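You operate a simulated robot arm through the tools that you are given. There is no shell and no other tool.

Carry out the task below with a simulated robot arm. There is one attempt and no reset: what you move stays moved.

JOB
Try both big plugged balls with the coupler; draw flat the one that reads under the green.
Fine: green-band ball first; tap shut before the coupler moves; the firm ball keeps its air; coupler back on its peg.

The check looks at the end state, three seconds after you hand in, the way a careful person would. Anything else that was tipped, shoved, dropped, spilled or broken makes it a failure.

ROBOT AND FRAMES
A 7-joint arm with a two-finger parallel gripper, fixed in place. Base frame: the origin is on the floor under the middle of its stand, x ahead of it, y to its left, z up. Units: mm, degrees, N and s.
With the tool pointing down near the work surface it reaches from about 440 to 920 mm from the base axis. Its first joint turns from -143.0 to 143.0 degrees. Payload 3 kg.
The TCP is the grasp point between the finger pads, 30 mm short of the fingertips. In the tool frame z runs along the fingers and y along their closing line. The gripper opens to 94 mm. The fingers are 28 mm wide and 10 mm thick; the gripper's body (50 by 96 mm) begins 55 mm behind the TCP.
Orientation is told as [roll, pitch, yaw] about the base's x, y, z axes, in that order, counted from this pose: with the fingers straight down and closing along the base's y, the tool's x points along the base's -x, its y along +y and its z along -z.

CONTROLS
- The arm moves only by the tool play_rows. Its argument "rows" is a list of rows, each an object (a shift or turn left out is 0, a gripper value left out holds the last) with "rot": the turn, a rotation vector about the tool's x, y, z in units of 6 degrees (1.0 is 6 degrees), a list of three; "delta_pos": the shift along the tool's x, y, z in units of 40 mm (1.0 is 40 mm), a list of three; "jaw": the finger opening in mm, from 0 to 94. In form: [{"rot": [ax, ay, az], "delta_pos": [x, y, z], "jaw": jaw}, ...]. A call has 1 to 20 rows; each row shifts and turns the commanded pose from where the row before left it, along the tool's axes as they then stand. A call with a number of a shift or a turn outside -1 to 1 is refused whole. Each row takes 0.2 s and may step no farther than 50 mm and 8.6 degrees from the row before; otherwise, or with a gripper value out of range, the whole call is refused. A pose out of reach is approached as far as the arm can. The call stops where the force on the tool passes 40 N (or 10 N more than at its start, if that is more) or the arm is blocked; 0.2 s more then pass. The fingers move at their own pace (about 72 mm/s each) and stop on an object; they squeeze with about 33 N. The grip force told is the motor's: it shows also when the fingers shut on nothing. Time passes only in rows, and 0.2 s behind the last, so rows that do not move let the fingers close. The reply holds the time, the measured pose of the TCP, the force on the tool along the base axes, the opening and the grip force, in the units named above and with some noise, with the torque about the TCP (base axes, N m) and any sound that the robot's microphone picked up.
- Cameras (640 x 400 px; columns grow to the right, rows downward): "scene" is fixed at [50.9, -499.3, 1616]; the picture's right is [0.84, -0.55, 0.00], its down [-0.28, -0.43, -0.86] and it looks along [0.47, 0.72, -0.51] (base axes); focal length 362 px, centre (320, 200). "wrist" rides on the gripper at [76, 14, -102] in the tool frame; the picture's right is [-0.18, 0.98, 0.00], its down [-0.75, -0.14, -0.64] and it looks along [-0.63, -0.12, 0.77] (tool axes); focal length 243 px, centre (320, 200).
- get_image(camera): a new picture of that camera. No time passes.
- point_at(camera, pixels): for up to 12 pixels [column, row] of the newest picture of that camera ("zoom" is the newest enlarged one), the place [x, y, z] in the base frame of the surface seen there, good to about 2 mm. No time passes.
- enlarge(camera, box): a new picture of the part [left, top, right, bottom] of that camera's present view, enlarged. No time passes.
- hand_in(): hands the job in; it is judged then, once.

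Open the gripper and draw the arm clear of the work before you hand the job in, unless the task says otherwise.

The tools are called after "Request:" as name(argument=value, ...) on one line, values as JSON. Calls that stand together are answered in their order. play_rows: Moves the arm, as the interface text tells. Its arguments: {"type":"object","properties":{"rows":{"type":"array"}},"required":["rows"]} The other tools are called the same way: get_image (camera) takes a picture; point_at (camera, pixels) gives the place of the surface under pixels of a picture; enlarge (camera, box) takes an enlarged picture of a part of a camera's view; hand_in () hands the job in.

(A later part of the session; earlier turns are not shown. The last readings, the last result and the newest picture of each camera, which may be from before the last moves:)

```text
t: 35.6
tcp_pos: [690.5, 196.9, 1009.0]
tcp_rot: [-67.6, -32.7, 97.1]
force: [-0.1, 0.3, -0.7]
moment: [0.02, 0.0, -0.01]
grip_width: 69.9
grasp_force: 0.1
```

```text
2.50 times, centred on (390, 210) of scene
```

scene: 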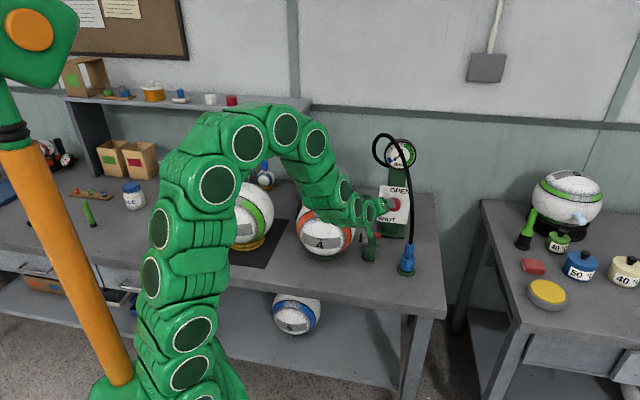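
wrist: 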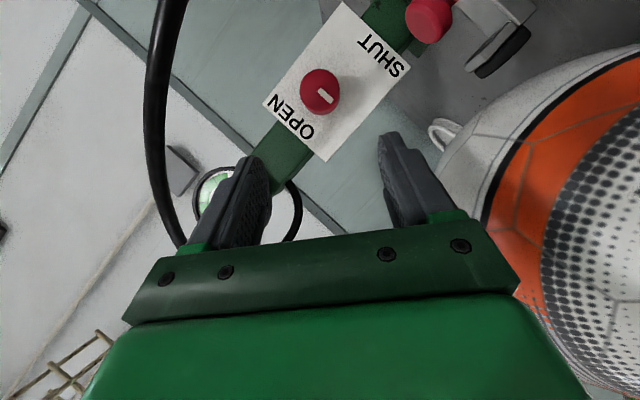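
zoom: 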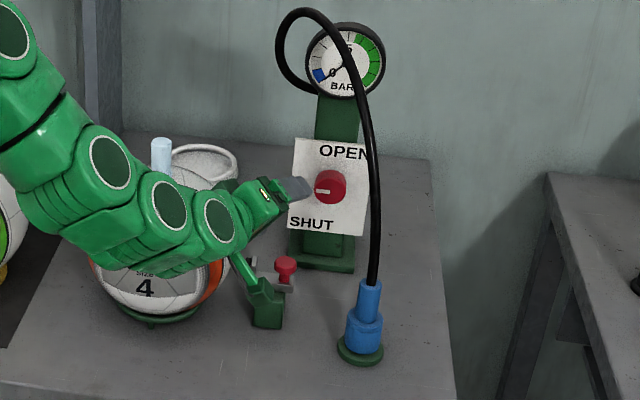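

The pointer is unchanged (left = SHUT). Now I pull back up and re-orient to a level-handed grip (tool ~25° below horizontal, yaw ≈10°) for the coupler.

Request:
play_rows(rows=[{"delta_pos": [-0.02, -0.569, -0.782]}, {"delta_pos": [-0.02, -0.569, -0.782]}, {"delta_pos": [-0.02, -0.569, -0.782]}, {"delta_pos": [-0.02, -0.569, -0.782]}, {"delta_pos": [-0.02, -0.569, -0.782]}, {"rot": [-0.4417, 0.0167, 0.7067]}, {"rot": [-0.4417, 0.0167, 0.7067]}, {"rot": [-0.4417, 0.0167, 0.7067]}, {"rot": [0, 0, 0.9625]}, {"rot": [0, 0, 0.9625]}, {"rot": [0, 0, 0.9625]}, {"rot": [0, 0, 0.9625]}, {"rot": [0, 0, 0.9625]}, {"rot": [0, 0, 0.9625]}, {"rot": [0, 0, 0.9625]}, {"rot": [0, 0, 0.9625]}, {"rot": [0.757, 0, 0.347]}, {"rot": [0.757, 0, 0.347]}, {"rot": [0.757, 0, 0.347]}])

Request:
get_image(camera="wrist")

Request:
get_image(camera="scene")

```text
t: 39.6
tcp_pos: [634.8, 148.7, 1133.0]
tcp_rot: [11.1, -63.3, -2.3]
force: [-0.8, -0.2, -0.7]
moment: [0.01, -0.01, 0.01]
grip_width: 69.9
grasp_force: 0.1
out of reach, approached as far as the arm can: row 2, 3, 4, 5
```

```text
taken
```

wrist: 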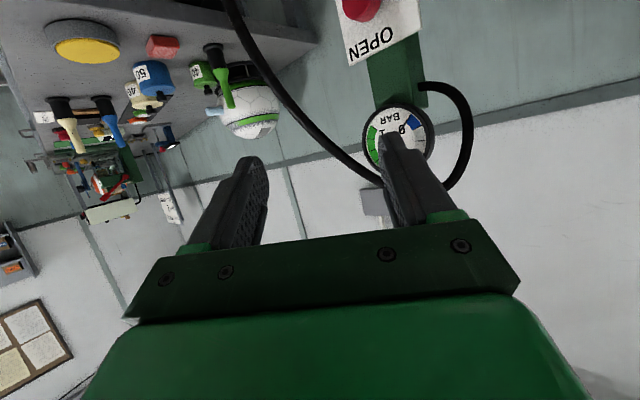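

```text
taken
```

scene: 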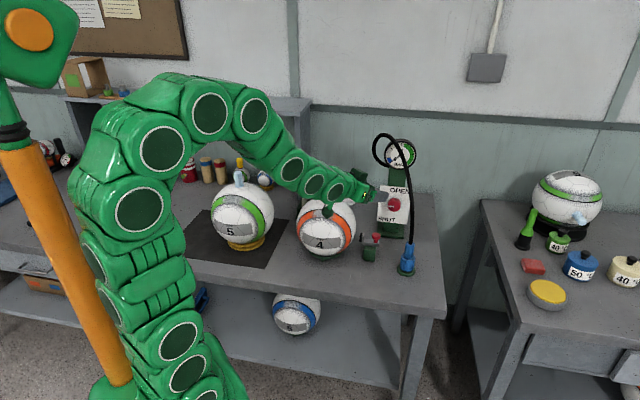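

The tool is at yaw≈10°, 26° below horizontal with 5° roll residue. I level the roll and descend to a pre-approach point 130 mm in front of the coupler.

Request:
play_rows(rows=[{"rot": [0, 0, -0.92]}, {}, {"delta_pos": [0.77, -0.32, 0.5075]}, {"delta_pos": [0.77, -0.32, 0.5075]}, {"delta_pos": [0.77, -0.32, 0.5075]}, {"delta_pos": [0.77, -0.32, 0.5075]}, {"delta_pos": [0.77, -0.32, 0.5075]}])

Request:
get_image(camera="wrist")

Request:
get_image(camera="scene")

```text
t: 41.2
tcp_pos: [675.3, 102.8, 990.6]
tcp_rot: [-0.2, -63.9, 10.2]
force: [-0.4, -0.3, -0.7]
moment: [0.0, -0.03, 0.0]
grip_width: 69.8
grasp_force: 0.0
out of reach, approached as far as the arm can: row 5, 6, 7
```

```text
taken
```

wrist: 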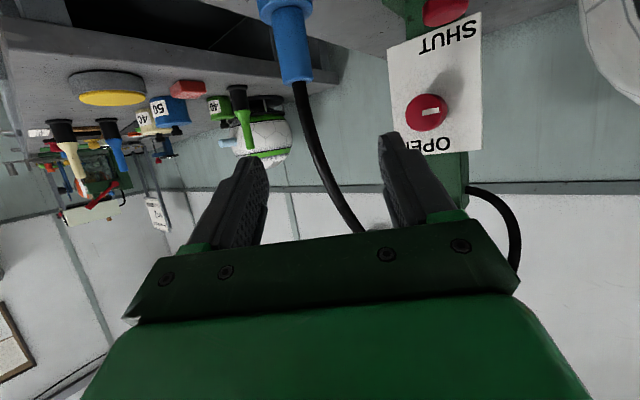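

```text
taken
```

scene: 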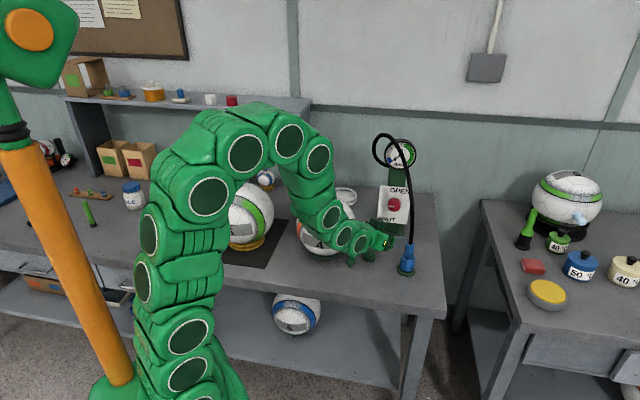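

The arm can't go lower that close to its base with this tilt. I go forward instead with the open fingers straddling the hose above the coupler (hose axis ≈ (786,112)), then descend onto it.

Request:
play_rows(rows=[{"delta_pos": [-0.278, -0.103, 0.871]}, {"delta_pos": [-0.278, -0.103, 0.871]}])

Request:
get_image(camera="wrist")

Request:
enlarge(camera="scene", box=[340, 130, 440, 290])

```text
t: 41.8
tcp_pos: [747.4, 105.2, 979.9]
tcp_rot: [-0.1, -63.8, 10.1]
force: [-0.3, 0.1, 0.8]
moment: [0.06, 0.02, 0.02]
grip_width: 70.0
grasp_force: 0.2
```

```text
taken
```

wrist: 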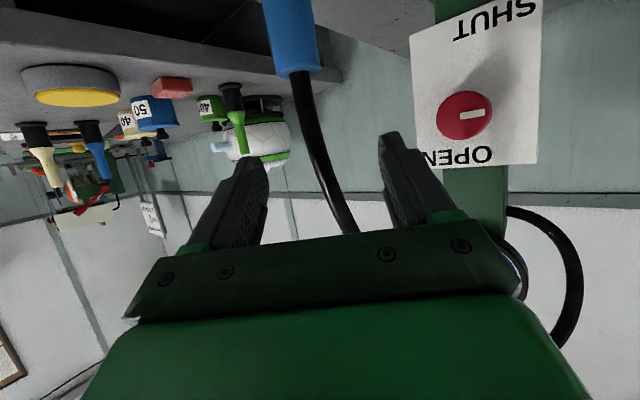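

```text
2.50 times, centred on (390, 210) of scene
```

zoom: 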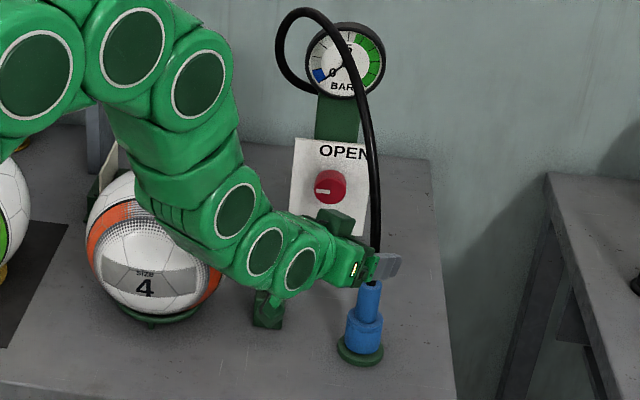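

The hose at (310,130) runs between the fingers. I check the coupler's position from this view before closing in.

Request:
point_at(camera="wrist", pixels=[[294, 45], [280, 45], [310, 45], [290, 20], [275, 20], [306, 20], [304, 100], [298, 72], [290, 72]])

Request:
enlarge(camera="wrist", box=[230, 0, 390, 100])

```text
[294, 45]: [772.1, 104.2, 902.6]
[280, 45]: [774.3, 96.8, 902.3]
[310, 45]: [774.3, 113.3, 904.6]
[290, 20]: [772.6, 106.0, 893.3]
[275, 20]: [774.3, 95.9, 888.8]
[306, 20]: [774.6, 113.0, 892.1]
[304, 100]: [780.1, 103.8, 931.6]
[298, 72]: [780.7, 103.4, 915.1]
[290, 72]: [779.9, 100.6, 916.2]
```

```text
4.00 times, centred on (310, 50) of wrist
```

zoom: 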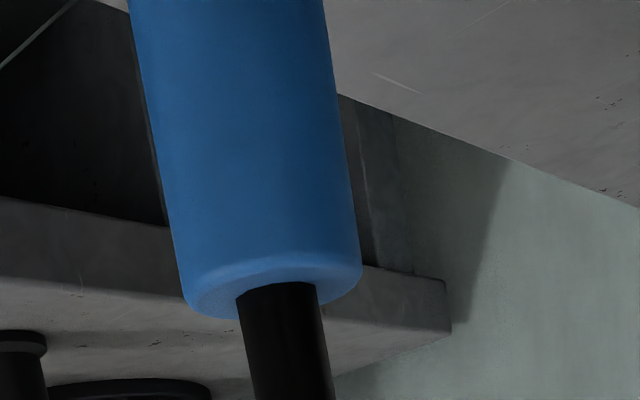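

Corrected coupler axis ≈ (788, 106), top at z≈922. I move in to straddle the hose, then lower to z≈893 around the slim upper section.

Request:
play_rows(rows=[{"delta_pos": [0, -0.068, 0.5625]}, {"delta_pos": [0, -0.068, 0.5625]}, {"delta_pos": [0.752, 0, 0.369]}, {"delta_pos": [0.752, 0, 0.369]}])

Request:
get_image(camera="wrist")

Request:
enlarge(camera="scene", box=[340, 180, 440, 290])

```text
t: 42.8
tcp_pos: [788.0, 106.4, 895.2]
tcp_rot: [0.0, -63.9, 10.1]
force: [0.0, -0.5, -0.2]
moment: [-0.03, 0.02, -0.03]
grip_width: 69.9
grasp_force: 0.0
```

```text
taken
```

wrist: 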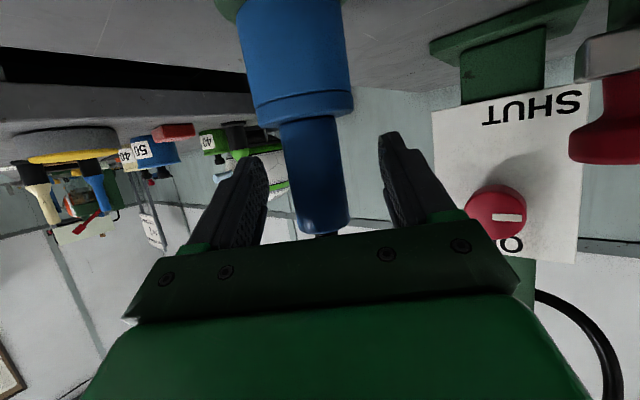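

```text
3.64 times, centred on (390, 235) of scene
```

zoom: 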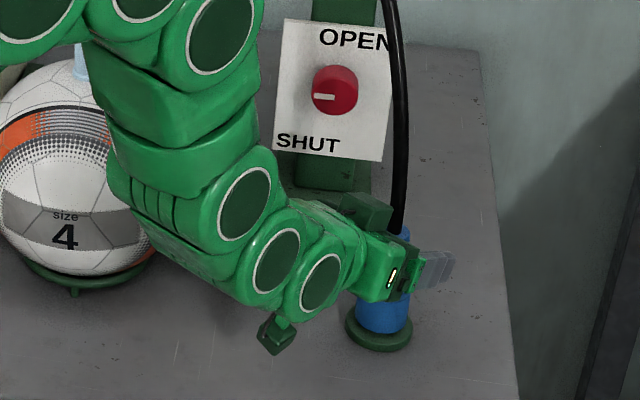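

The upper section sits between the fingers. I close on it.

Request:
play_rows(rows=[{"jaw": 20}, {"jaw": 20}, {"jaw": 20}, {}])

Request:
get_image(camera="wrist")

```text
t: 43.8
tcp_pos: [787.0, 107.9, 893.9]
tcp_rot: [0.0, -63.9, 10.2]
force: [1.8, -0.8, 1.9]
moment: [-0.03, -0.04, -0.04]
grip_width: 31.0
grasp_force: 33.2
```

```text
taken
```

wrist: 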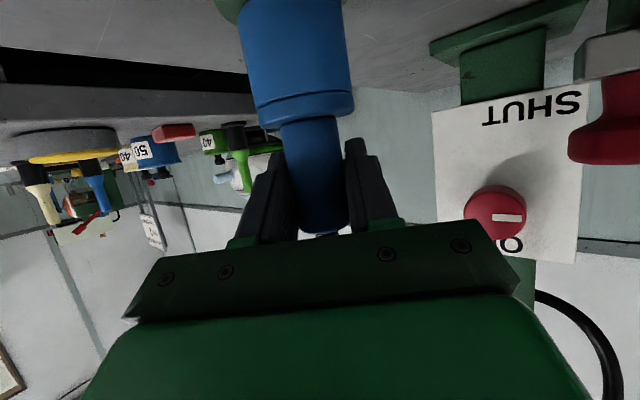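

Gripped at 31 mm with negligible side load. I lift slowly straight up off the peg and watch the force.

Request:
play_rows(rows=[{"delta_pos": [-0.225, 0, -0.11]}, {"delta_pos": [-0.225, 0, -0.11]}, {"delta_pos": [-0.225, 0, -0.11]}, {"delta_pos": [-0.225, 0, -0.11]}])

Request:
enlarge(camera="scene", box=[360, 180, 440, 290])

```text
t: 44.8
tcp_pos: [788.3, 107.6, 934.6]
tcp_rot: [0.0, -63.9, 10.1]
force: [0.4, -0.1, -0.4]
moment: [-0.01, -0.01, 0.0]
grip_width: 31.2
grasp_force: 33.0
```

```text
3.64 times, centred on (400, 235) of scene
```

zoom: 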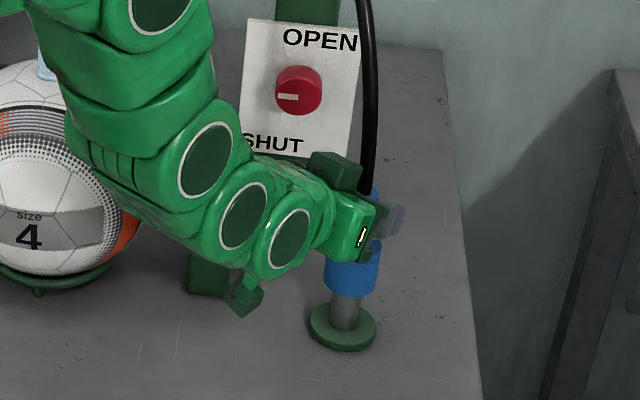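

The coupler is rising off a grey post with no resistance. I continue lifting 100 mm.

Request:
play_rows(rows=[{"delta_pos": [-0.449, 0, -0.22]}, {"delta_pos": [-0.449, 0, -0.22]}, {"delta_pos": [-0.449, 0, -0.22]}, {"delta_pos": [-0.449, 0, -0.22]}, {"delta_pos": [-0.449, 0, -0.22]}])

Request:
get_image(camera="scene")

Request:
enlarge(camera="scene", box=[350, 130, 440, 290])

```text
t: 46.0
tcp_pos: [789.1, 107.0, 1033.7]
tcp_rot: [-0.1, -63.7, 10.1]
force: [-0.1, 0.6, -0.3]
moment: [0.01, 0.0, 0.0]
grip_width: 31.1
grasp_force: 33.2
```

```text
taken
```

scene: 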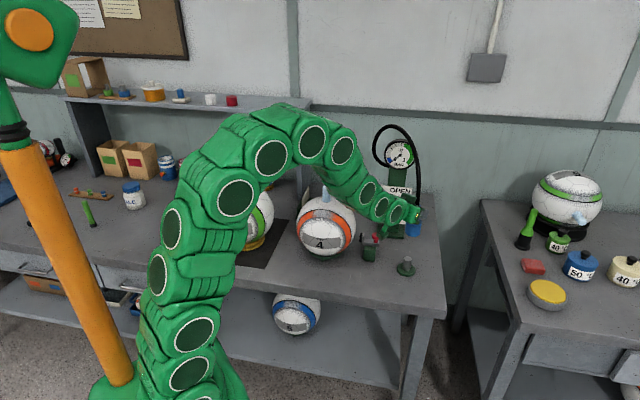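

```text
2.50 times, centred on (395, 210) of scene
```

zoom: 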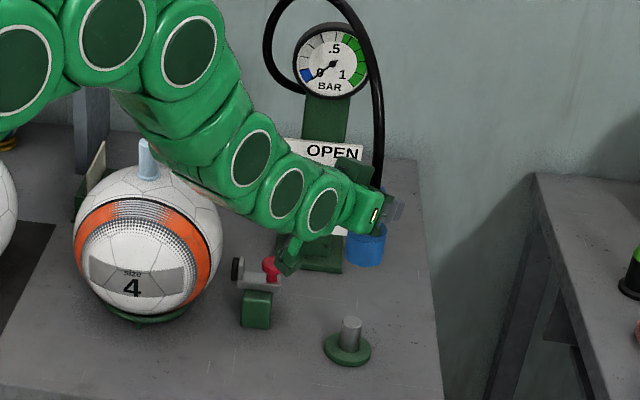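

The coupler is free of the peg. I measure the bare peg for the return later, and the underside of the coupler and plugs now.

Request:
point_at(camera="zoom", pixels=[[351, 321], [344, 320], [358, 322], [350, 340], [347, 358], [365, 225], [365, 260], [350, 245], [380, 248], [147, 145], [148, 160], [148, 178]])

```text
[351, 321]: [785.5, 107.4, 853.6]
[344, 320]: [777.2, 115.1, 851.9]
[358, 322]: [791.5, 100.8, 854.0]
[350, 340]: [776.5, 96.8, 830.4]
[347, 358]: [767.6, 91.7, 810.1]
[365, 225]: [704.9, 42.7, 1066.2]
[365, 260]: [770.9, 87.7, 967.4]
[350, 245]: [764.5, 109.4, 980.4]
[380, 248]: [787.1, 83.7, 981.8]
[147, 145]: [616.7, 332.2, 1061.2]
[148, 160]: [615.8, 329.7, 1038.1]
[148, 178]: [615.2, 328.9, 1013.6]
```

Peg: centre ≈ (786,106), top z≈853.5. Next I lift to z≈1190 so the coupler clears both plugs (tops 1065 and 1078), and pull in radially.

Request:
play_rows(rows=[{"delta_pos": [-0.876, 0, -0.429]}, {"delta_pos": [-0.876, 0, -0.429]}, {"delta_pos": [-0.876, 0, -0.429]}, {"delta_pos": [-0.876, 0, -0.429]}, {"delta_pos": [0.385, 0, -0.786]}, {"delta_pos": [0.385, 0, -0.786]}, {"delta_pos": [0.385, 0, -0.786]}])

Request:
get_image(camera="scene")

```text
t: 47.6
tcp_pos: [684.9, 92.3, 1188.7]
tcp_rot: [-0.1, -63.8, 10.3]
force: [-0.1, -0.7, -1.6]
moment: [-0.02, 0.01, 0.0]
grip_width: 31.0
grasp_force: 32.8
```

```text
taken
```

scene: 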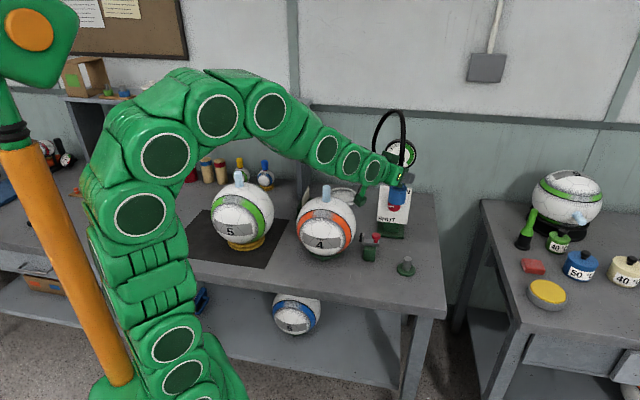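

Clear and steady. I swing left on an arc at r≈690, turning the yaw along with it, in two parts.

Request:
play_rows(rows=[{"delta_pos": [0, 0.99, 0], "rot": [-0.489, 0, -0.24]}, {"delta_pos": [0, 0.99, 0], "rot": [-0.489, 0, -0.24]}, {"delta_pos": [0, 0.99, 0], "rot": [-0.489, 0, -0.24]}, {"delta_pos": [0, 0.99, 0], "rot": [-0.489, 0, -0.24]}, {"delta_pos": [0, 0.99, 0], "rot": [-0.489, 0, -0.24]}, {"delta_pos": [0, 0.99, 0], "rot": [-0.489, 0, -0.24]}, {"delta_pos": [0, 0.99, 0], "rot": [-0.489, 0, -0.24]}])

Request:
get_image(camera="scene")

```text
t: 49.2
tcp_pos: [592.6, 349.4, 1190.6]
tcp_rot: [0.0, -63.8, 33.0]
force: [-0.8, -0.7, -1.0]
moment: [-0.03, 0.03, 0.03]
grip_width: 30.9
grasp_force: 32.4
```

```text
taken
```

scene: 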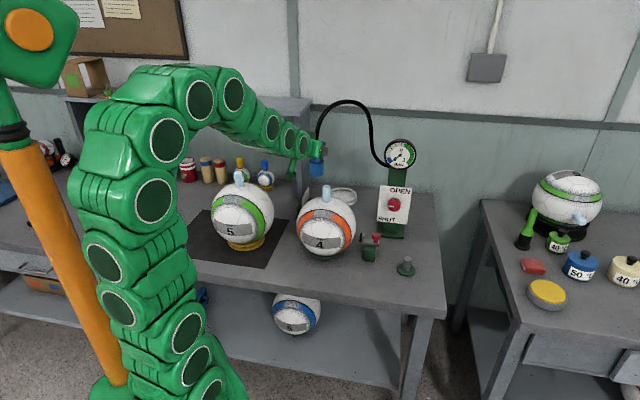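

The hose arches cleanly and the panel is free. Continuing the arc to ball 5.

Request:
play_rows(rows=[{"delta_pos": [0, 0.99, 0], "rot": [-0.489, 0, -0.24]}, {"delta_pos": [0, 0.99, 0], "rot": [-0.489, 0, -0.24]}, {"delta_pos": [0, 0.99, 0], "rot": [-0.489, 0, -0.24]}, {"delta_pos": [0, 0.99, 0], "rot": [-0.489, 0, -0.24]}, {"delta_pos": [0, 0.99, 0], "rot": [-0.489, 0, -0.24]}, {"delta_pos": [0, 0.99, 0], "rot": [-0.489, 0, -0.24]}])

Request:
get_image(camera="scene")

Request:
get_image(camera="wrist")

```text
t: 50.6
tcp_pos: [436.7, 524.5, 1188.9]
tcp_rot: [0.0, -63.9, 52.6]
force: [-1.2, -0.2, -0.6]
moment: [0.0, -0.03, 0.03]
grip_width: 31.0
grasp_force: 33.1
```

```text
taken
```

scene: 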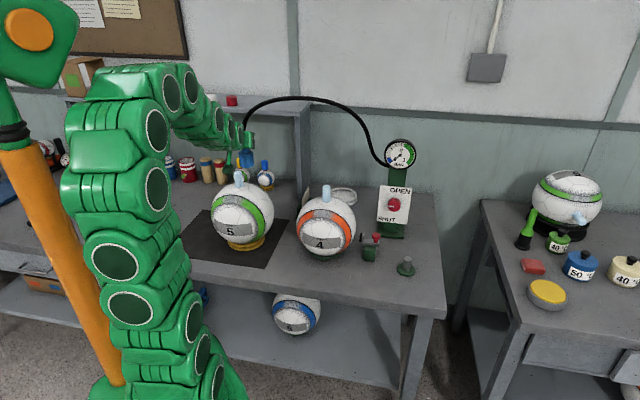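

```text
taken
```

wrist: 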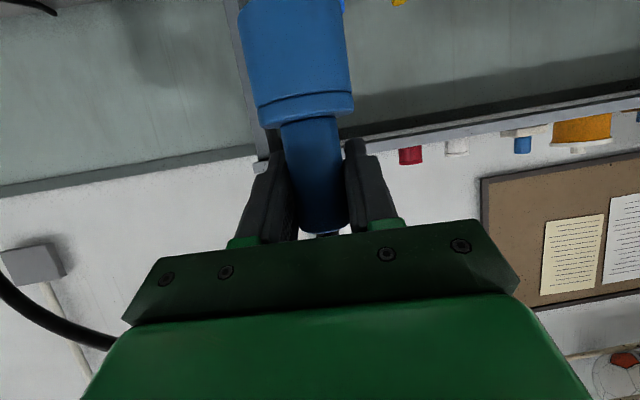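

I zoom on the coupler and ball 5's plug to fix their positions before lowering.

Request:
enlarge(camera="scene", box=[200, 120, 290, 210])

```text
4.44 times, centred on (245, 165) of scene
```

zoom: 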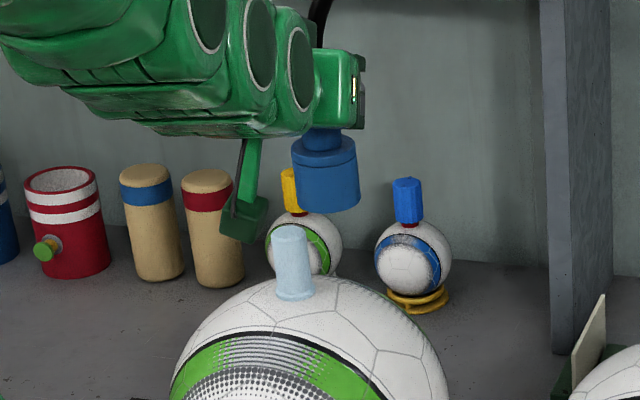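

Request:
point_at(camera="zoom", pixels=[[289, 229], [280, 231], [298, 229], [291, 250], [293, 270], [294, 285], [296, 298], [324, 170], [326, 185], [329, 205], [300, 180], [352, 178]])

```text
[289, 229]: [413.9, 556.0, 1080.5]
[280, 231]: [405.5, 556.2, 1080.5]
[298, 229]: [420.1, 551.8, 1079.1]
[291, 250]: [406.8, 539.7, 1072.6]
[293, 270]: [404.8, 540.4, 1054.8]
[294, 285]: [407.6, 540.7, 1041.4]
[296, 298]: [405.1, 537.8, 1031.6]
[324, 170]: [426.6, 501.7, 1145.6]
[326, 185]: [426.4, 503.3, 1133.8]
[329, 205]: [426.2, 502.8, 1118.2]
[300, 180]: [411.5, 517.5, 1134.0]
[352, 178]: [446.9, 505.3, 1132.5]
```

Plug axis ≈ (410.5, 553), top z≈1080; the held coupler's axis ≈ TCP. I shift horizontally over the plug and check alignment.

Request:
play_rows(rows=[{"delta_pos": [-0.044, 0.465, 0.09]}, {"delta_pos": [-0.044, 0.465, 0.09]}, {}])

Request:
enlarge(camera="scene", box=[200, 120, 290, 210])

Request:
get_image(camera="wrist")

```text
t: 51.4
tcp_pos: [410.7, 555.8, 1189.5]
tcp_rot: [-0.1, -63.9, 52.6]
force: [0.3, -0.5, -0.4]
moment: [0.02, -0.01, 0.0]
grip_width: 30.8
grasp_force: 33.2
```

```text
4.44 times, centred on (245, 165) of scene
```

zoom: 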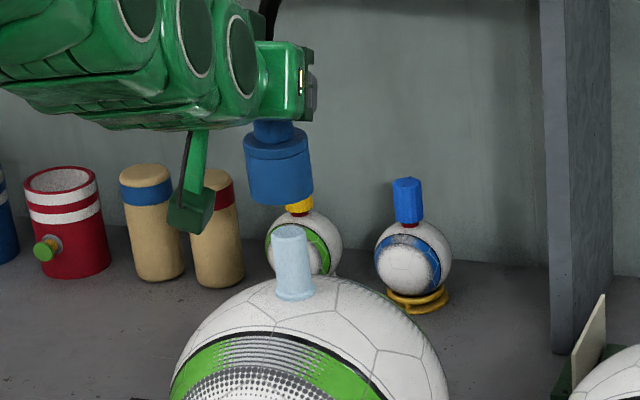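

```text
taken
```

wrist: 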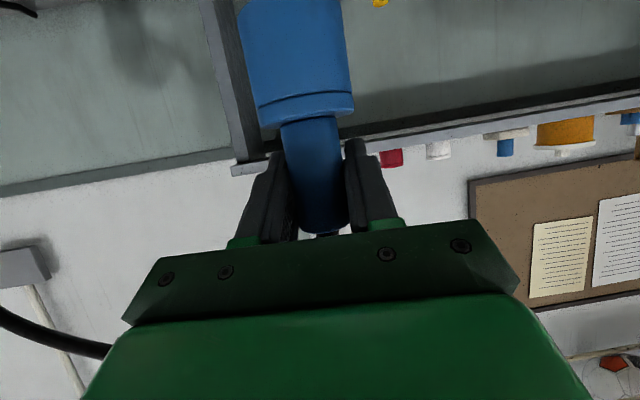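

Request:
point_at(camera="zoom", pixels=[[277, 160], [279, 175], [281, 190], [282, 203], [260, 175], [298, 175], [291, 250], [292, 265], [293, 280], [283, 260], [301, 260]])

```text
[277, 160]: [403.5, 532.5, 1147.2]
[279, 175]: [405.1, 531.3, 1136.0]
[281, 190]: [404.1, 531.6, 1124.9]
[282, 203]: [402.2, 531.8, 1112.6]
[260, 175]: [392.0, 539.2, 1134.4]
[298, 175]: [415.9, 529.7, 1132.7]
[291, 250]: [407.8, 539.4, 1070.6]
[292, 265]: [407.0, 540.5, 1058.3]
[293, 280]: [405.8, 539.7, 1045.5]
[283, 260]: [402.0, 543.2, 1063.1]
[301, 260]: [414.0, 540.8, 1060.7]
```

Coupler axis ≈ (411.4,554.5), plug axis ≈ (411,552.4). I nudge ~2 mm and lower slowly toward the plug.

Request:
play_rows(rows=[{"delta_pos": [0.011, -0.041, -0.0225]}, {"delta_pos": [0.2245, 0, 0.11]}, {"delta_pos": [0.2245, 0, 0.11]}, {"delta_pos": [0.1, 0, 0.049]}, {}])

Request:
enlarge(camera="scene", box=[205, 130, 275, 200])

```text
t: 52.6
tcp_pos: [411.6, 553.3, 1165.2]
tcp_rot: [-0.2, -63.7, 52.7]
force: [-0.6, 0.1, -1.5]
moment: [0.02, -0.01, -0.01]
grip_width: 31.0
grasp_force: 33.0
```

```text
5.71 times, centred on (240, 165) of scene
```

zoom: 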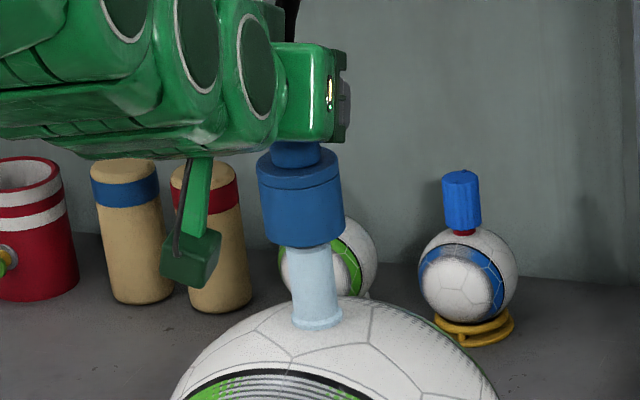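

The coupler sits just above the plug top, ~1.5 mm to the left in the view; I nudge right and lower 20 mm slowly.

Request:
play_rows(rows=[{"delta_pos": [0, -0.03, 0]}, {"delta_pos": [0.112, 0, 0.055]}, {"delta_pos": [0.112, 0, 0.055]}, {"delta_pos": [0.112, 0, 0.055]}, {"delta_pos": [0.112, 0, 0.055]}])

Request:
enlarge(camera="scene", box=[205, 130, 275, 200])

Request:
enlarge(camera="scene", box=[370, 130, 430, 170])

```text
t: 53.8
tcp_pos: [412.7, 553.2, 1144.9]
tcp_rot: [-0.1, -63.8, 52.5]
force: [0.1, 1.2, -0.2]
moment: [0.0, 0.04, -0.03]
grip_width: 30.8
grasp_force: 32.9
```

```text
5.71 times, centred on (240, 165) of scene
```

zoom: 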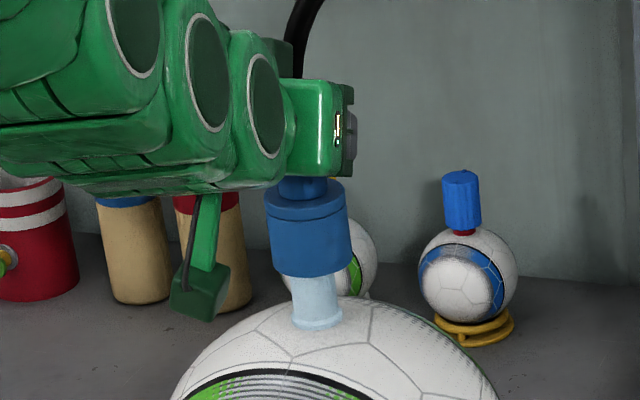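

```text
10.00 times, centred on (400, 150) of scene
```

zoom: 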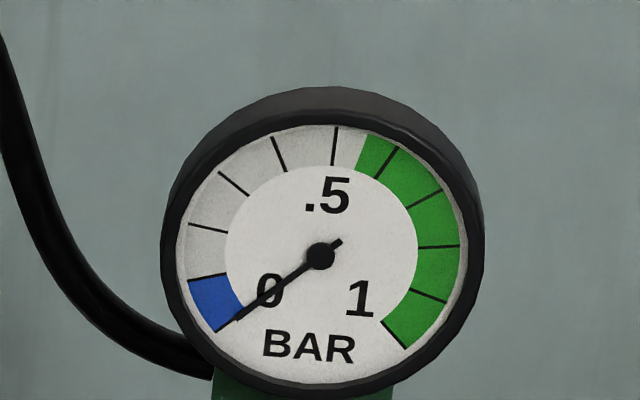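

The coupler has slipped over the plug with no contact force. I continue down in small steps.

Request:
play_rows(rows=[{"delta_pos": [0.112, 0, 0.055]}, {"delta_pos": [0.112, 0, 0.055]}, {"delta_pos": [0.112, 0, 0.055]}, {}])

Request:
enlarge(camera="scene", box=[205, 130, 275, 200])

Request:
enlarge(camera="scene", box=[370, 130, 430, 170])

```text
t: 54.8
tcp_pos: [413.6, 552.1, 1130.7]
tcp_rot: [-0.2, -63.8, 52.5]
force: [-0.6, 0.5, 0.0]
moment: [0.03, 0.02, 0.02]
grip_width: 30.8
grasp_force: 33.4
```

```text
5.71 times, centred on (240, 165) of scene
```

zoom: 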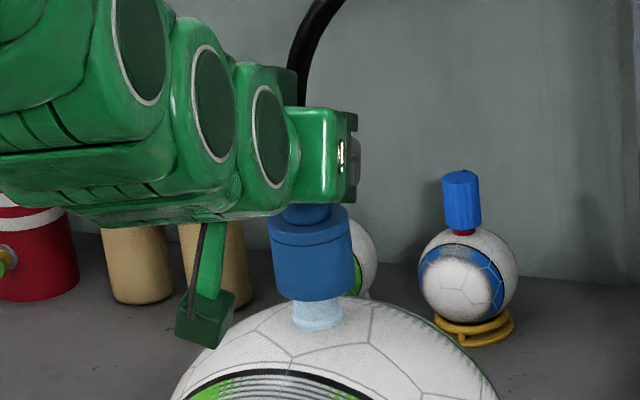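

```text
10.00 times, centred on (400, 150) of scene
```

zoom: 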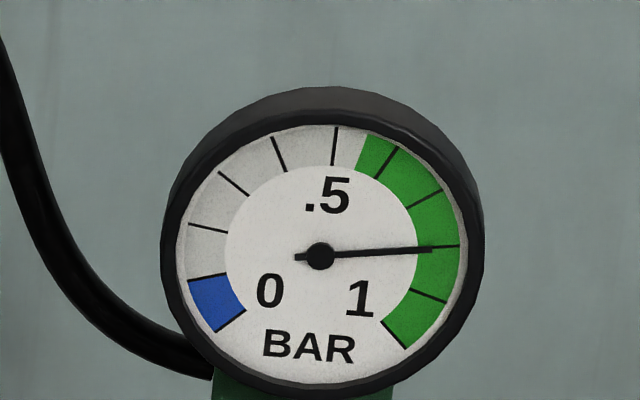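

The gauge jumped to ≈0.8 bar – well inside the green, so ball 5 is the firm one. I hold briefly to confirm the reading is settled.

Request:
play_rows(rows=[{}, {}, {}, {}, {}])

Request:
enlarge(camera="scene", box=[370, 130, 430, 170])

Request:
enlarge(camera="scene", box=[370, 180, 420, 230])

```text
t: 56.0
tcp_pos: [412.8, 552.6, 1130.5]
tcp_rot: [-0.1, -63.7, 52.7]
force: [0.4, 0.4, -1.0]
moment: [0.07, 0.0, -0.02]
grip_width: 31.3
grasp_force: 33.1
```

```text
10.00 times, centred on (400, 150) of scene
```

zoom: 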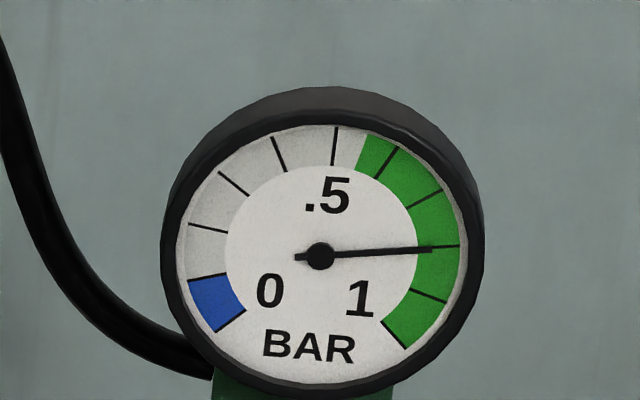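

```text
8.00 times, centred on (395, 205) of scene
```

zoom: 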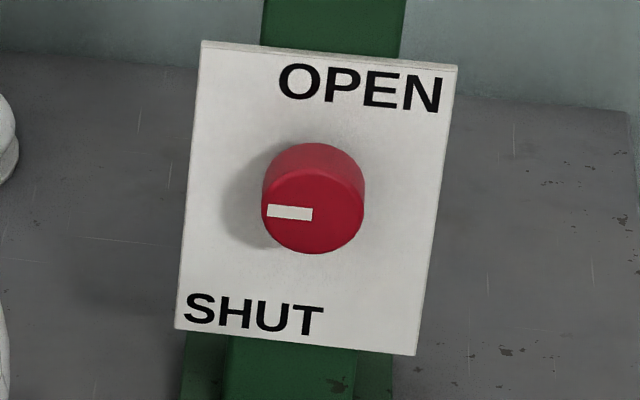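

Steady at 0.8 bar with the tap shut, so ball 5 keeps its air. I lift the coupler straight off, slowly at first.

Request:
play_rows(rows=[{"delta_pos": [-0.112, 0, -0.055]}, {"delta_pos": [-0.112, 0, -0.055]}, {"delta_pos": [-0.112, 0, -0.055]}, {"delta_pos": [-0.225, 0, -0.11]}, {"delta_pos": [-0.225, 0, -0.11]}, {"delta_pos": [-0.225, 0, -0.11]}, {"delta_pos": [-0.337, 0, -0.165]}])

Request:
enlarge(camera="scene", box=[190, 120, 370, 280])

Request:
enlarge(camera="scene", box=[370, 130, 430, 170])

```text
t: 57.6
tcp_pos: [413.4, 553.3, 1191.8]
tcp_rot: [-0.1, -63.9, 52.5]
force: [0.0, 0.0, -0.4]
moment: [0.02, 0.01, -0.03]
grip_width: 30.8
grasp_force: 32.9
```

```text
2.50 times, centred on (280, 200) of scene
```

zoom: 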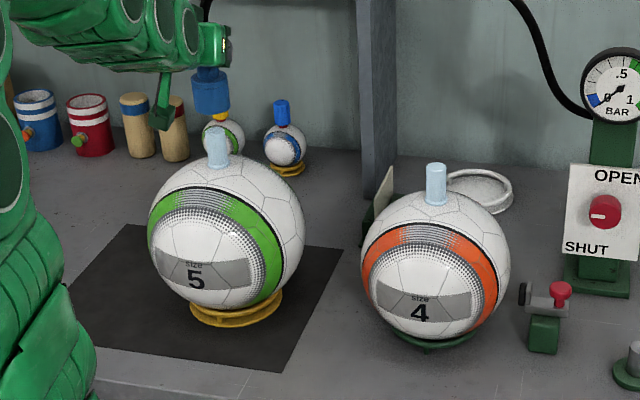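

```text
10.00 times, centred on (400, 150) of scene
```

zoom: 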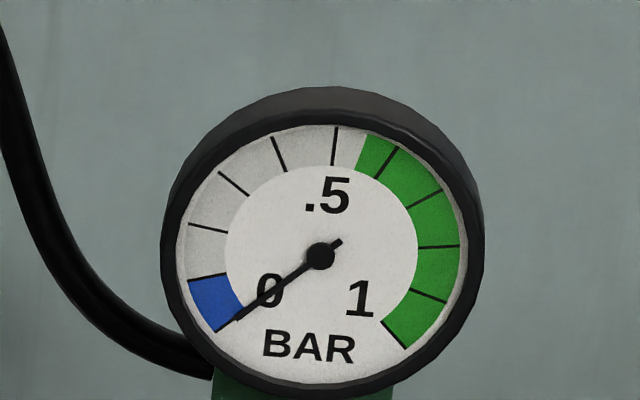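

Ball 5 is undisturbed and the gauge is back at 0. I swing right along the arc to ball 4.

Request:
play_rows(rows=[{"delta_pos": [0, -0.99, 0], "rot": [0.489, 0, 0.24]}, {"delta_pos": [0, -0.99, 0], "rot": [0.489, 0, 0.24]}, {"delta_pos": [0, -0.99, 0], "rot": [0.489, 0, 0.24]}, {"delta_pos": [0, -0.99, 0], "rot": [0.489, 0, 0.24]}, {"delta_pos": [0, -0.99, 0], "rot": [0.489, 0, 0.24]}, {"delta_pos": [0, -0.99, 0], "rot": [0.489, 0, 0.24]}, {"delta_pos": [0, -0.99, 0], "rot": [0.489, 0, 0.24]}])

Request:
get_image(camera="scene")

Request:
enlarge(camera="scene", box=[280, 130, 370, 220])

```text
t: 59.2
tcp_pos: [600.9, 349.6, 1192.5]
tcp_rot: [0.0, -63.7, 29.6]
force: [-0.2, 0.9, -1.0]
moment: [0.02, -0.01, -0.02]
grip_width: 31.1
grasp_force: 32.3
```

```text
taken
```

scene: 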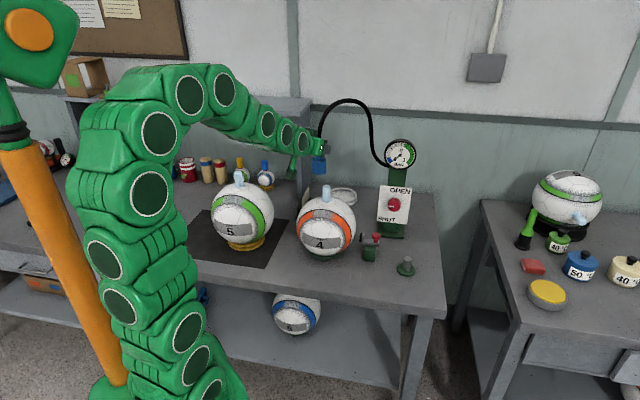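

```text
4.44 times, centred on (325, 175) of scene
```

zoom: 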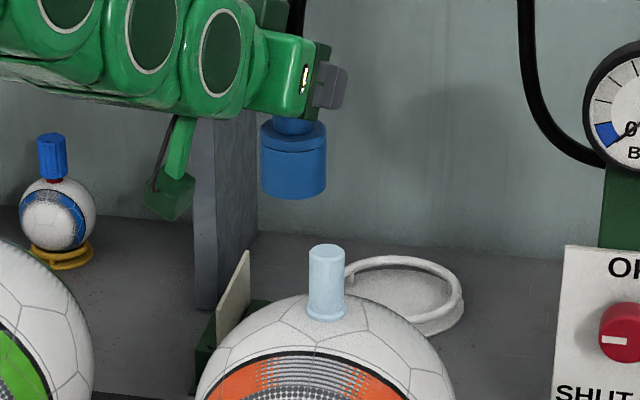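

Request:
point_at(camera="zoom", pixels=[[326, 249], [318, 250], [334, 250], [326, 265], [326, 280], [326, 295], [326, 312], [293, 155], [293, 170], [293, 185], [275, 170], [312, 170]])

```text
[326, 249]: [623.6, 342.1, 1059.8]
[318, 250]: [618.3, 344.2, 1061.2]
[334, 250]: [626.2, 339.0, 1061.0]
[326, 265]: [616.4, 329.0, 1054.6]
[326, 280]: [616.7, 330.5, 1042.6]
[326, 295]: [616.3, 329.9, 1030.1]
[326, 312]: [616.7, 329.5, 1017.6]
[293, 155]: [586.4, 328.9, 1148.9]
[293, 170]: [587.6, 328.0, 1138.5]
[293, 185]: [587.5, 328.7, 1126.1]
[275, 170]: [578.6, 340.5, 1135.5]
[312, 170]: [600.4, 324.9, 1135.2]
```

Plug 4 axis ≈ (623.7,341), top z≈1061; coupler axis ≈ (600.3,348.6). I shift over it and lower 40 mm to just above the plug.

Request:
play_rows(rows=[{"delta_pos": [-0.183, -0.455, 0.373]}, {}, {"delta_pos": [0.3, 0, 0.147]}, {"delta_pos": [0.3, 0, 0.147]}, {"delta_pos": [0.3, 0, 0.147]}, {}])

Request:
enlarge(camera="scene", box=[290, 145, 360, 215])

```text
t: 60.6
tcp_pos: [621.8, 342.9, 1151.3]
tcp_rot: [-0.1, -63.9, 29.6]
force: [-0.2, 0.3, 0.5]
moment: [0.01, 0.01, -0.02]
grip_width: 30.8
grasp_force: 32.5
```

```text
5.71 times, centred on (325, 180) of scene
```

zoom: 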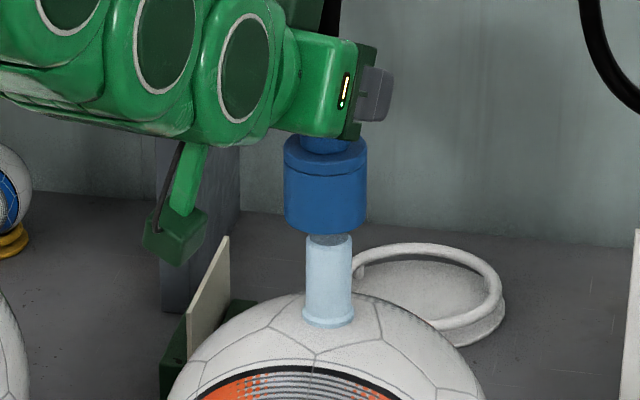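

Request:
point_at(camera="zoom", pixels=[[326, 180], [326, 195], [326, 210], [326, 222], [329, 255], [329, 270], [329, 285], [329, 300]])

```text
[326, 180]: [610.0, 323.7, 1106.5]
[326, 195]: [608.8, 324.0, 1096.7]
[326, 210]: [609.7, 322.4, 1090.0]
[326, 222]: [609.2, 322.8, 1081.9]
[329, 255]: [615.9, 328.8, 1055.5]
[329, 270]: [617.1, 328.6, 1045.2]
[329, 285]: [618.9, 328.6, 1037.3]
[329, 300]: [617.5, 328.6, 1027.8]
```

The coupler is ~3 mm off to the left of the plug axis; I nudge right and lower in 5 mm steps.

Request:
play_rows(rows=[{"delta_pos": [-0.005, -0.078, 0.01]}, {}, {"delta_pos": [0.112, 0, 0.055]}, {"delta_pos": [0.112, 0, 0.055]}, {"delta_pos": [0.112, 0, 0.055]}, {"delta_pos": [0.112, 0, 0.055]}, {}])

Request:
enlarge(camera="scene", box=[290, 145, 360, 215])

Request:
enlarge(camera="scene", box=[370, 130, 430, 170])

```text
t: 62.2
tcp_pos: [625.4, 341.4, 1129.6]
tcp_rot: [-0.1, -63.9, 29.7]
force: [0.2, 0.1, 0.0]
moment: [-0.04, -0.04, 0.05]
grip_width: 30.9
grasp_force: 33.2
```

```text
5.71 times, centred on (325, 180) of scene
```

zoom: 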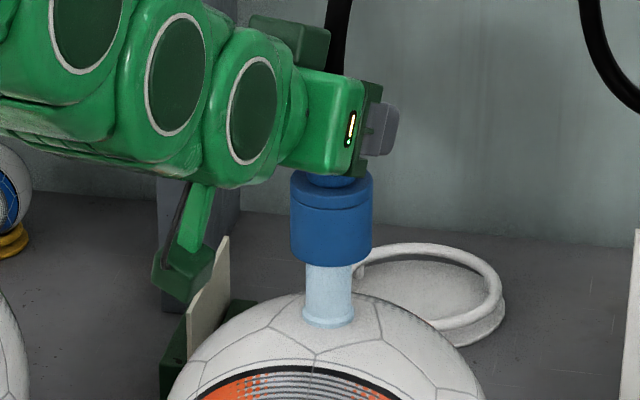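

```text
10.00 times, centred on (400, 150) of scene
```

zoom: 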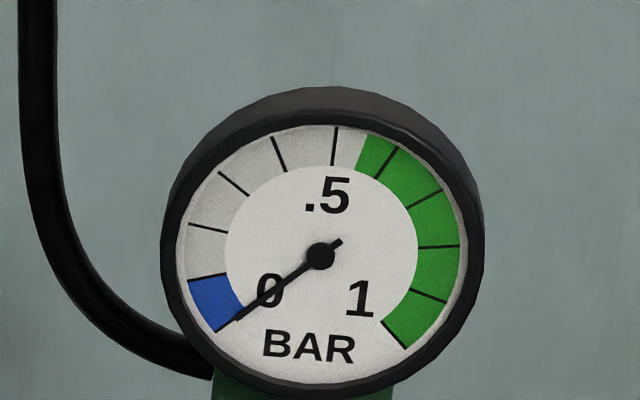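

Over the plug with no contact force; I continue down ~20 mm.

Request:
play_rows(rows=[{"delta_pos": [0.112, 0.02, 0.055]}, {"delta_pos": [0.112, 0, 0.055]}, {"delta_pos": [0.112, 0, 0.055]}, {"delta_pos": [0.112, 0, 0.055]}, {}])

Request:
enlarge(camera="scene", box=[290, 145, 360, 215])

Request:
enlarge(camera="scene", box=[370, 130, 430, 170])

```text
t: 63.4
tcp_pos: [624.2, 340.7, 1111.1]
tcp_rot: [-0.1, -63.9, 29.7]
force: [0.4, 0.2, -1.2]
moment: [0.01, 0.0, 0.01]
grip_width: 31.0
grasp_force: 33.3
```

```text
5.71 times, centred on (325, 180) of scene
```

zoom: 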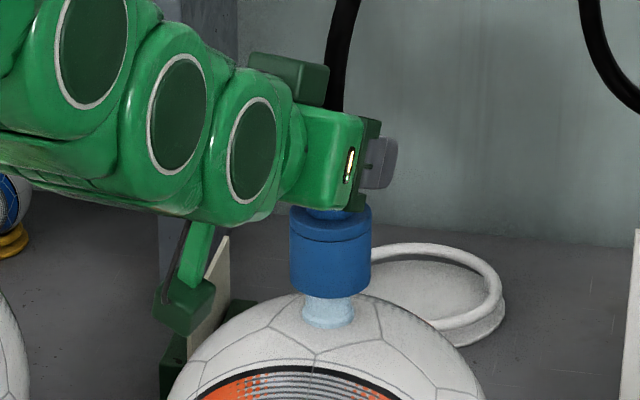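

```text
10.00 times, centred on (400, 150) of scene
```

zoom: 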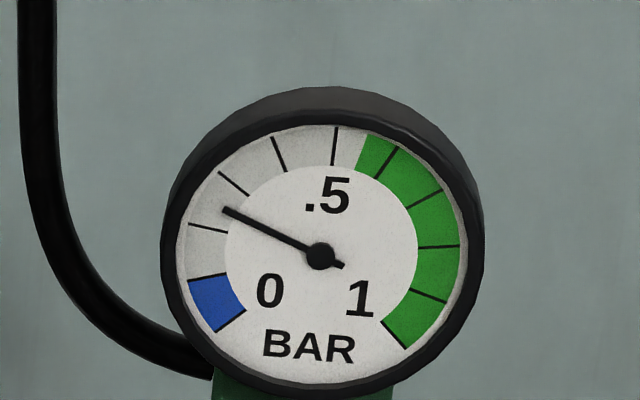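

Ball 4 reads ≈0.24 bar – under the green, so this is the one to draw flat. I press the coupler down gently until it seats so that I can let go of it.

Request:
play_rows(rows=[{"delta_pos": [0.067, 0, 0.033]}, {"delta_pos": [0.067, 0, 0.033]}, {"delta_pos": [0.045, 0, 0.022]}, {}])

Request:
enlarge(camera="scene", box=[290, 145, 360, 215])

Request:
enlarge(camera="scene", box=[370, 130, 430, 170])

```text
t: 64.4
tcp_pos: [625.2, 340.0, 1103.1]
tcp_rot: [-0.1, -63.9, 29.6]
force: [0.7, 0.5, -1.1]
moment: [-0.02, 0.03, -0.02]
grip_width: 31.1
grasp_force: 32.8
```

```text
5.71 times, centred on (325, 180) of scene
```

zoom: 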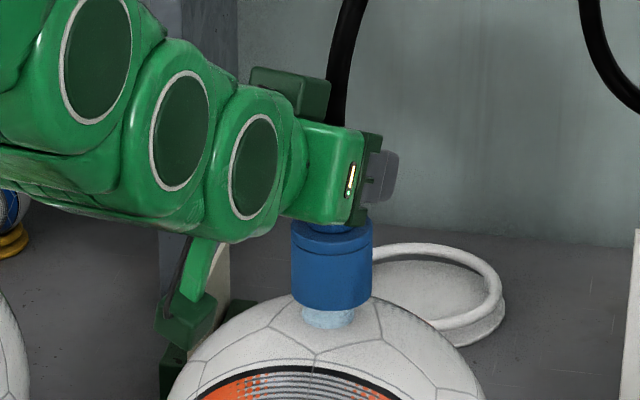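

```text
10.00 times, centred on (400, 150) of scene
```

zoom: 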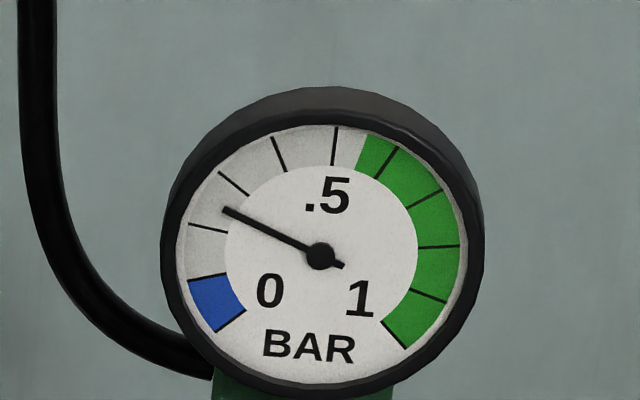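

Still no contact; a few more millimetres.

Request:
play_rows(rows=[{"delta_pos": [0.045, 0, 0.022]}, {"delta_pos": [0.045, 0, 0.022]}, {"delta_pos": [0.045, 0, 0.022]}, {}])

Request:
enlarge(camera="scene", box=[290, 145, 360, 215])

```text
t: 65.4
tcp_pos: [625.2, 340.7, 1098.5]
tcp_rot: [-0.1, -64.0, 29.8]
force: [3.6, 3.1, 29.8]
moment: [0.06, -0.02, -0.05]
grip_width: 31.0
grasp_force: 32.9
```

```text
5.71 times, centred on (325, 180) of scene
```

zoom: 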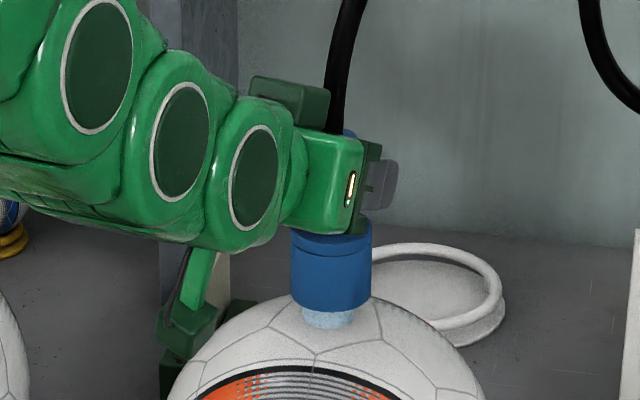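

Seated (30 N upward reaction). I ease up ~2 mm to unload, open the jaws and check that the coupler stays on.

Request:
play_rows(rows=[{"delta_pos": [-0.045, 0, -0.022]}, {}, {"jaw": 60}, {"jaw": 60}, {"jaw": 60}])

Request:
enlarge(camera="scene", box=[290, 145, 360, 215])

Request:
get_image(camera="wrist")

```text
t: 66.6
tcp_pos: [625.5, 340.5, 1098.1]
tcp_rot: [-0.1, -63.8, 29.8]
force: [1.3, 0.9, 0.6]
moment: [0.01, -0.07, -0.03]
grip_width: 60.0
grasp_force: 0.0
```

```text
5.71 times, centred on (325, 180) of scene
```

zoom: 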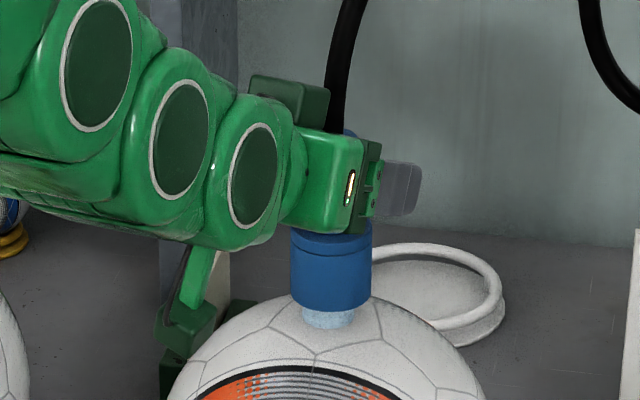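

```text
taken
```

wrist: 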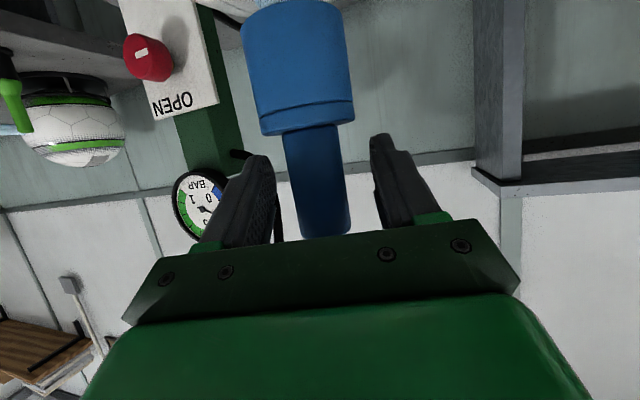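

The coupler stays on the plug. I back out along the tool axis 100 mm, then look again.

Request:
play_rows(rows=[{"delta_pos": [0, 0, -0.6]}, {"delta_pos": [0, 0, -0.95]}, {"delta_pos": [0, 0, -0.95]}, {}])

Request:
get_image(camera="scene")

Request:
enlarge(camera="scene", box=[280, 130, 430, 270])

```text
t: 67.6
tcp_pos: [546.4, 295.9, 1144.8]
tcp_rot: [-0.1, -63.9, 29.7]
force: [1.0, -0.7, 0.0]
moment: [0.01, 0.0, 0.01]
grip_width: 60.0
grasp_force: 0.0
```

```text
taken
```

scene: 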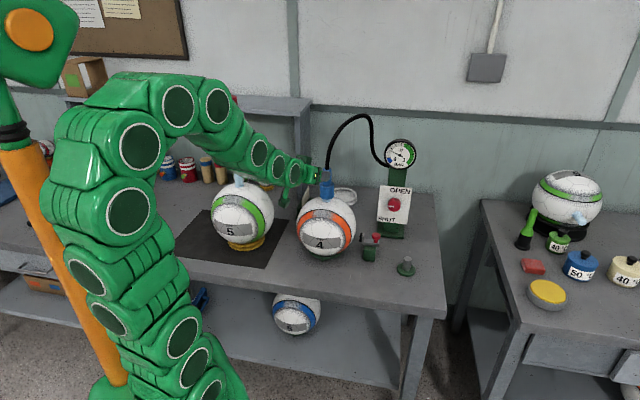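

```text
2.86 times, centred on (355, 200) of scene
```

zoom: 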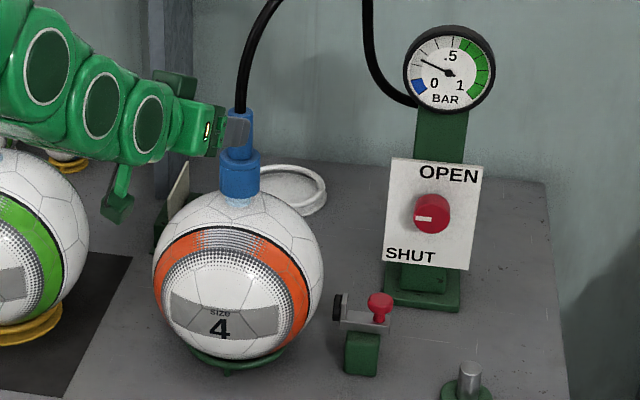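

The coupler holds on ball 4 and the gauge stays ≈0.24. I check where the hose runs now before going to the tap.

Request:
point_at(camera="scene", pixels=[[327, 165], [330, 150], [336, 135], [345, 122], [357, 115], [369, 120], [373, 140], [379, 158], [385, 163], [326, 180], [327, 190], [394, 205]])

```text
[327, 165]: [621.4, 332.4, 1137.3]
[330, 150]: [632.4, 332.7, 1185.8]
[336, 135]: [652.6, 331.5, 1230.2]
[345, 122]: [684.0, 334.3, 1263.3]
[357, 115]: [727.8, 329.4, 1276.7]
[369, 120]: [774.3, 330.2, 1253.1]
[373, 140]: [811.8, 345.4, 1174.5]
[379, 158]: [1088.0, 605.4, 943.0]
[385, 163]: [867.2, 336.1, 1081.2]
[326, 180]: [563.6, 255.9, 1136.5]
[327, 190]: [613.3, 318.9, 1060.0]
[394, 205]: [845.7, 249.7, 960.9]
```

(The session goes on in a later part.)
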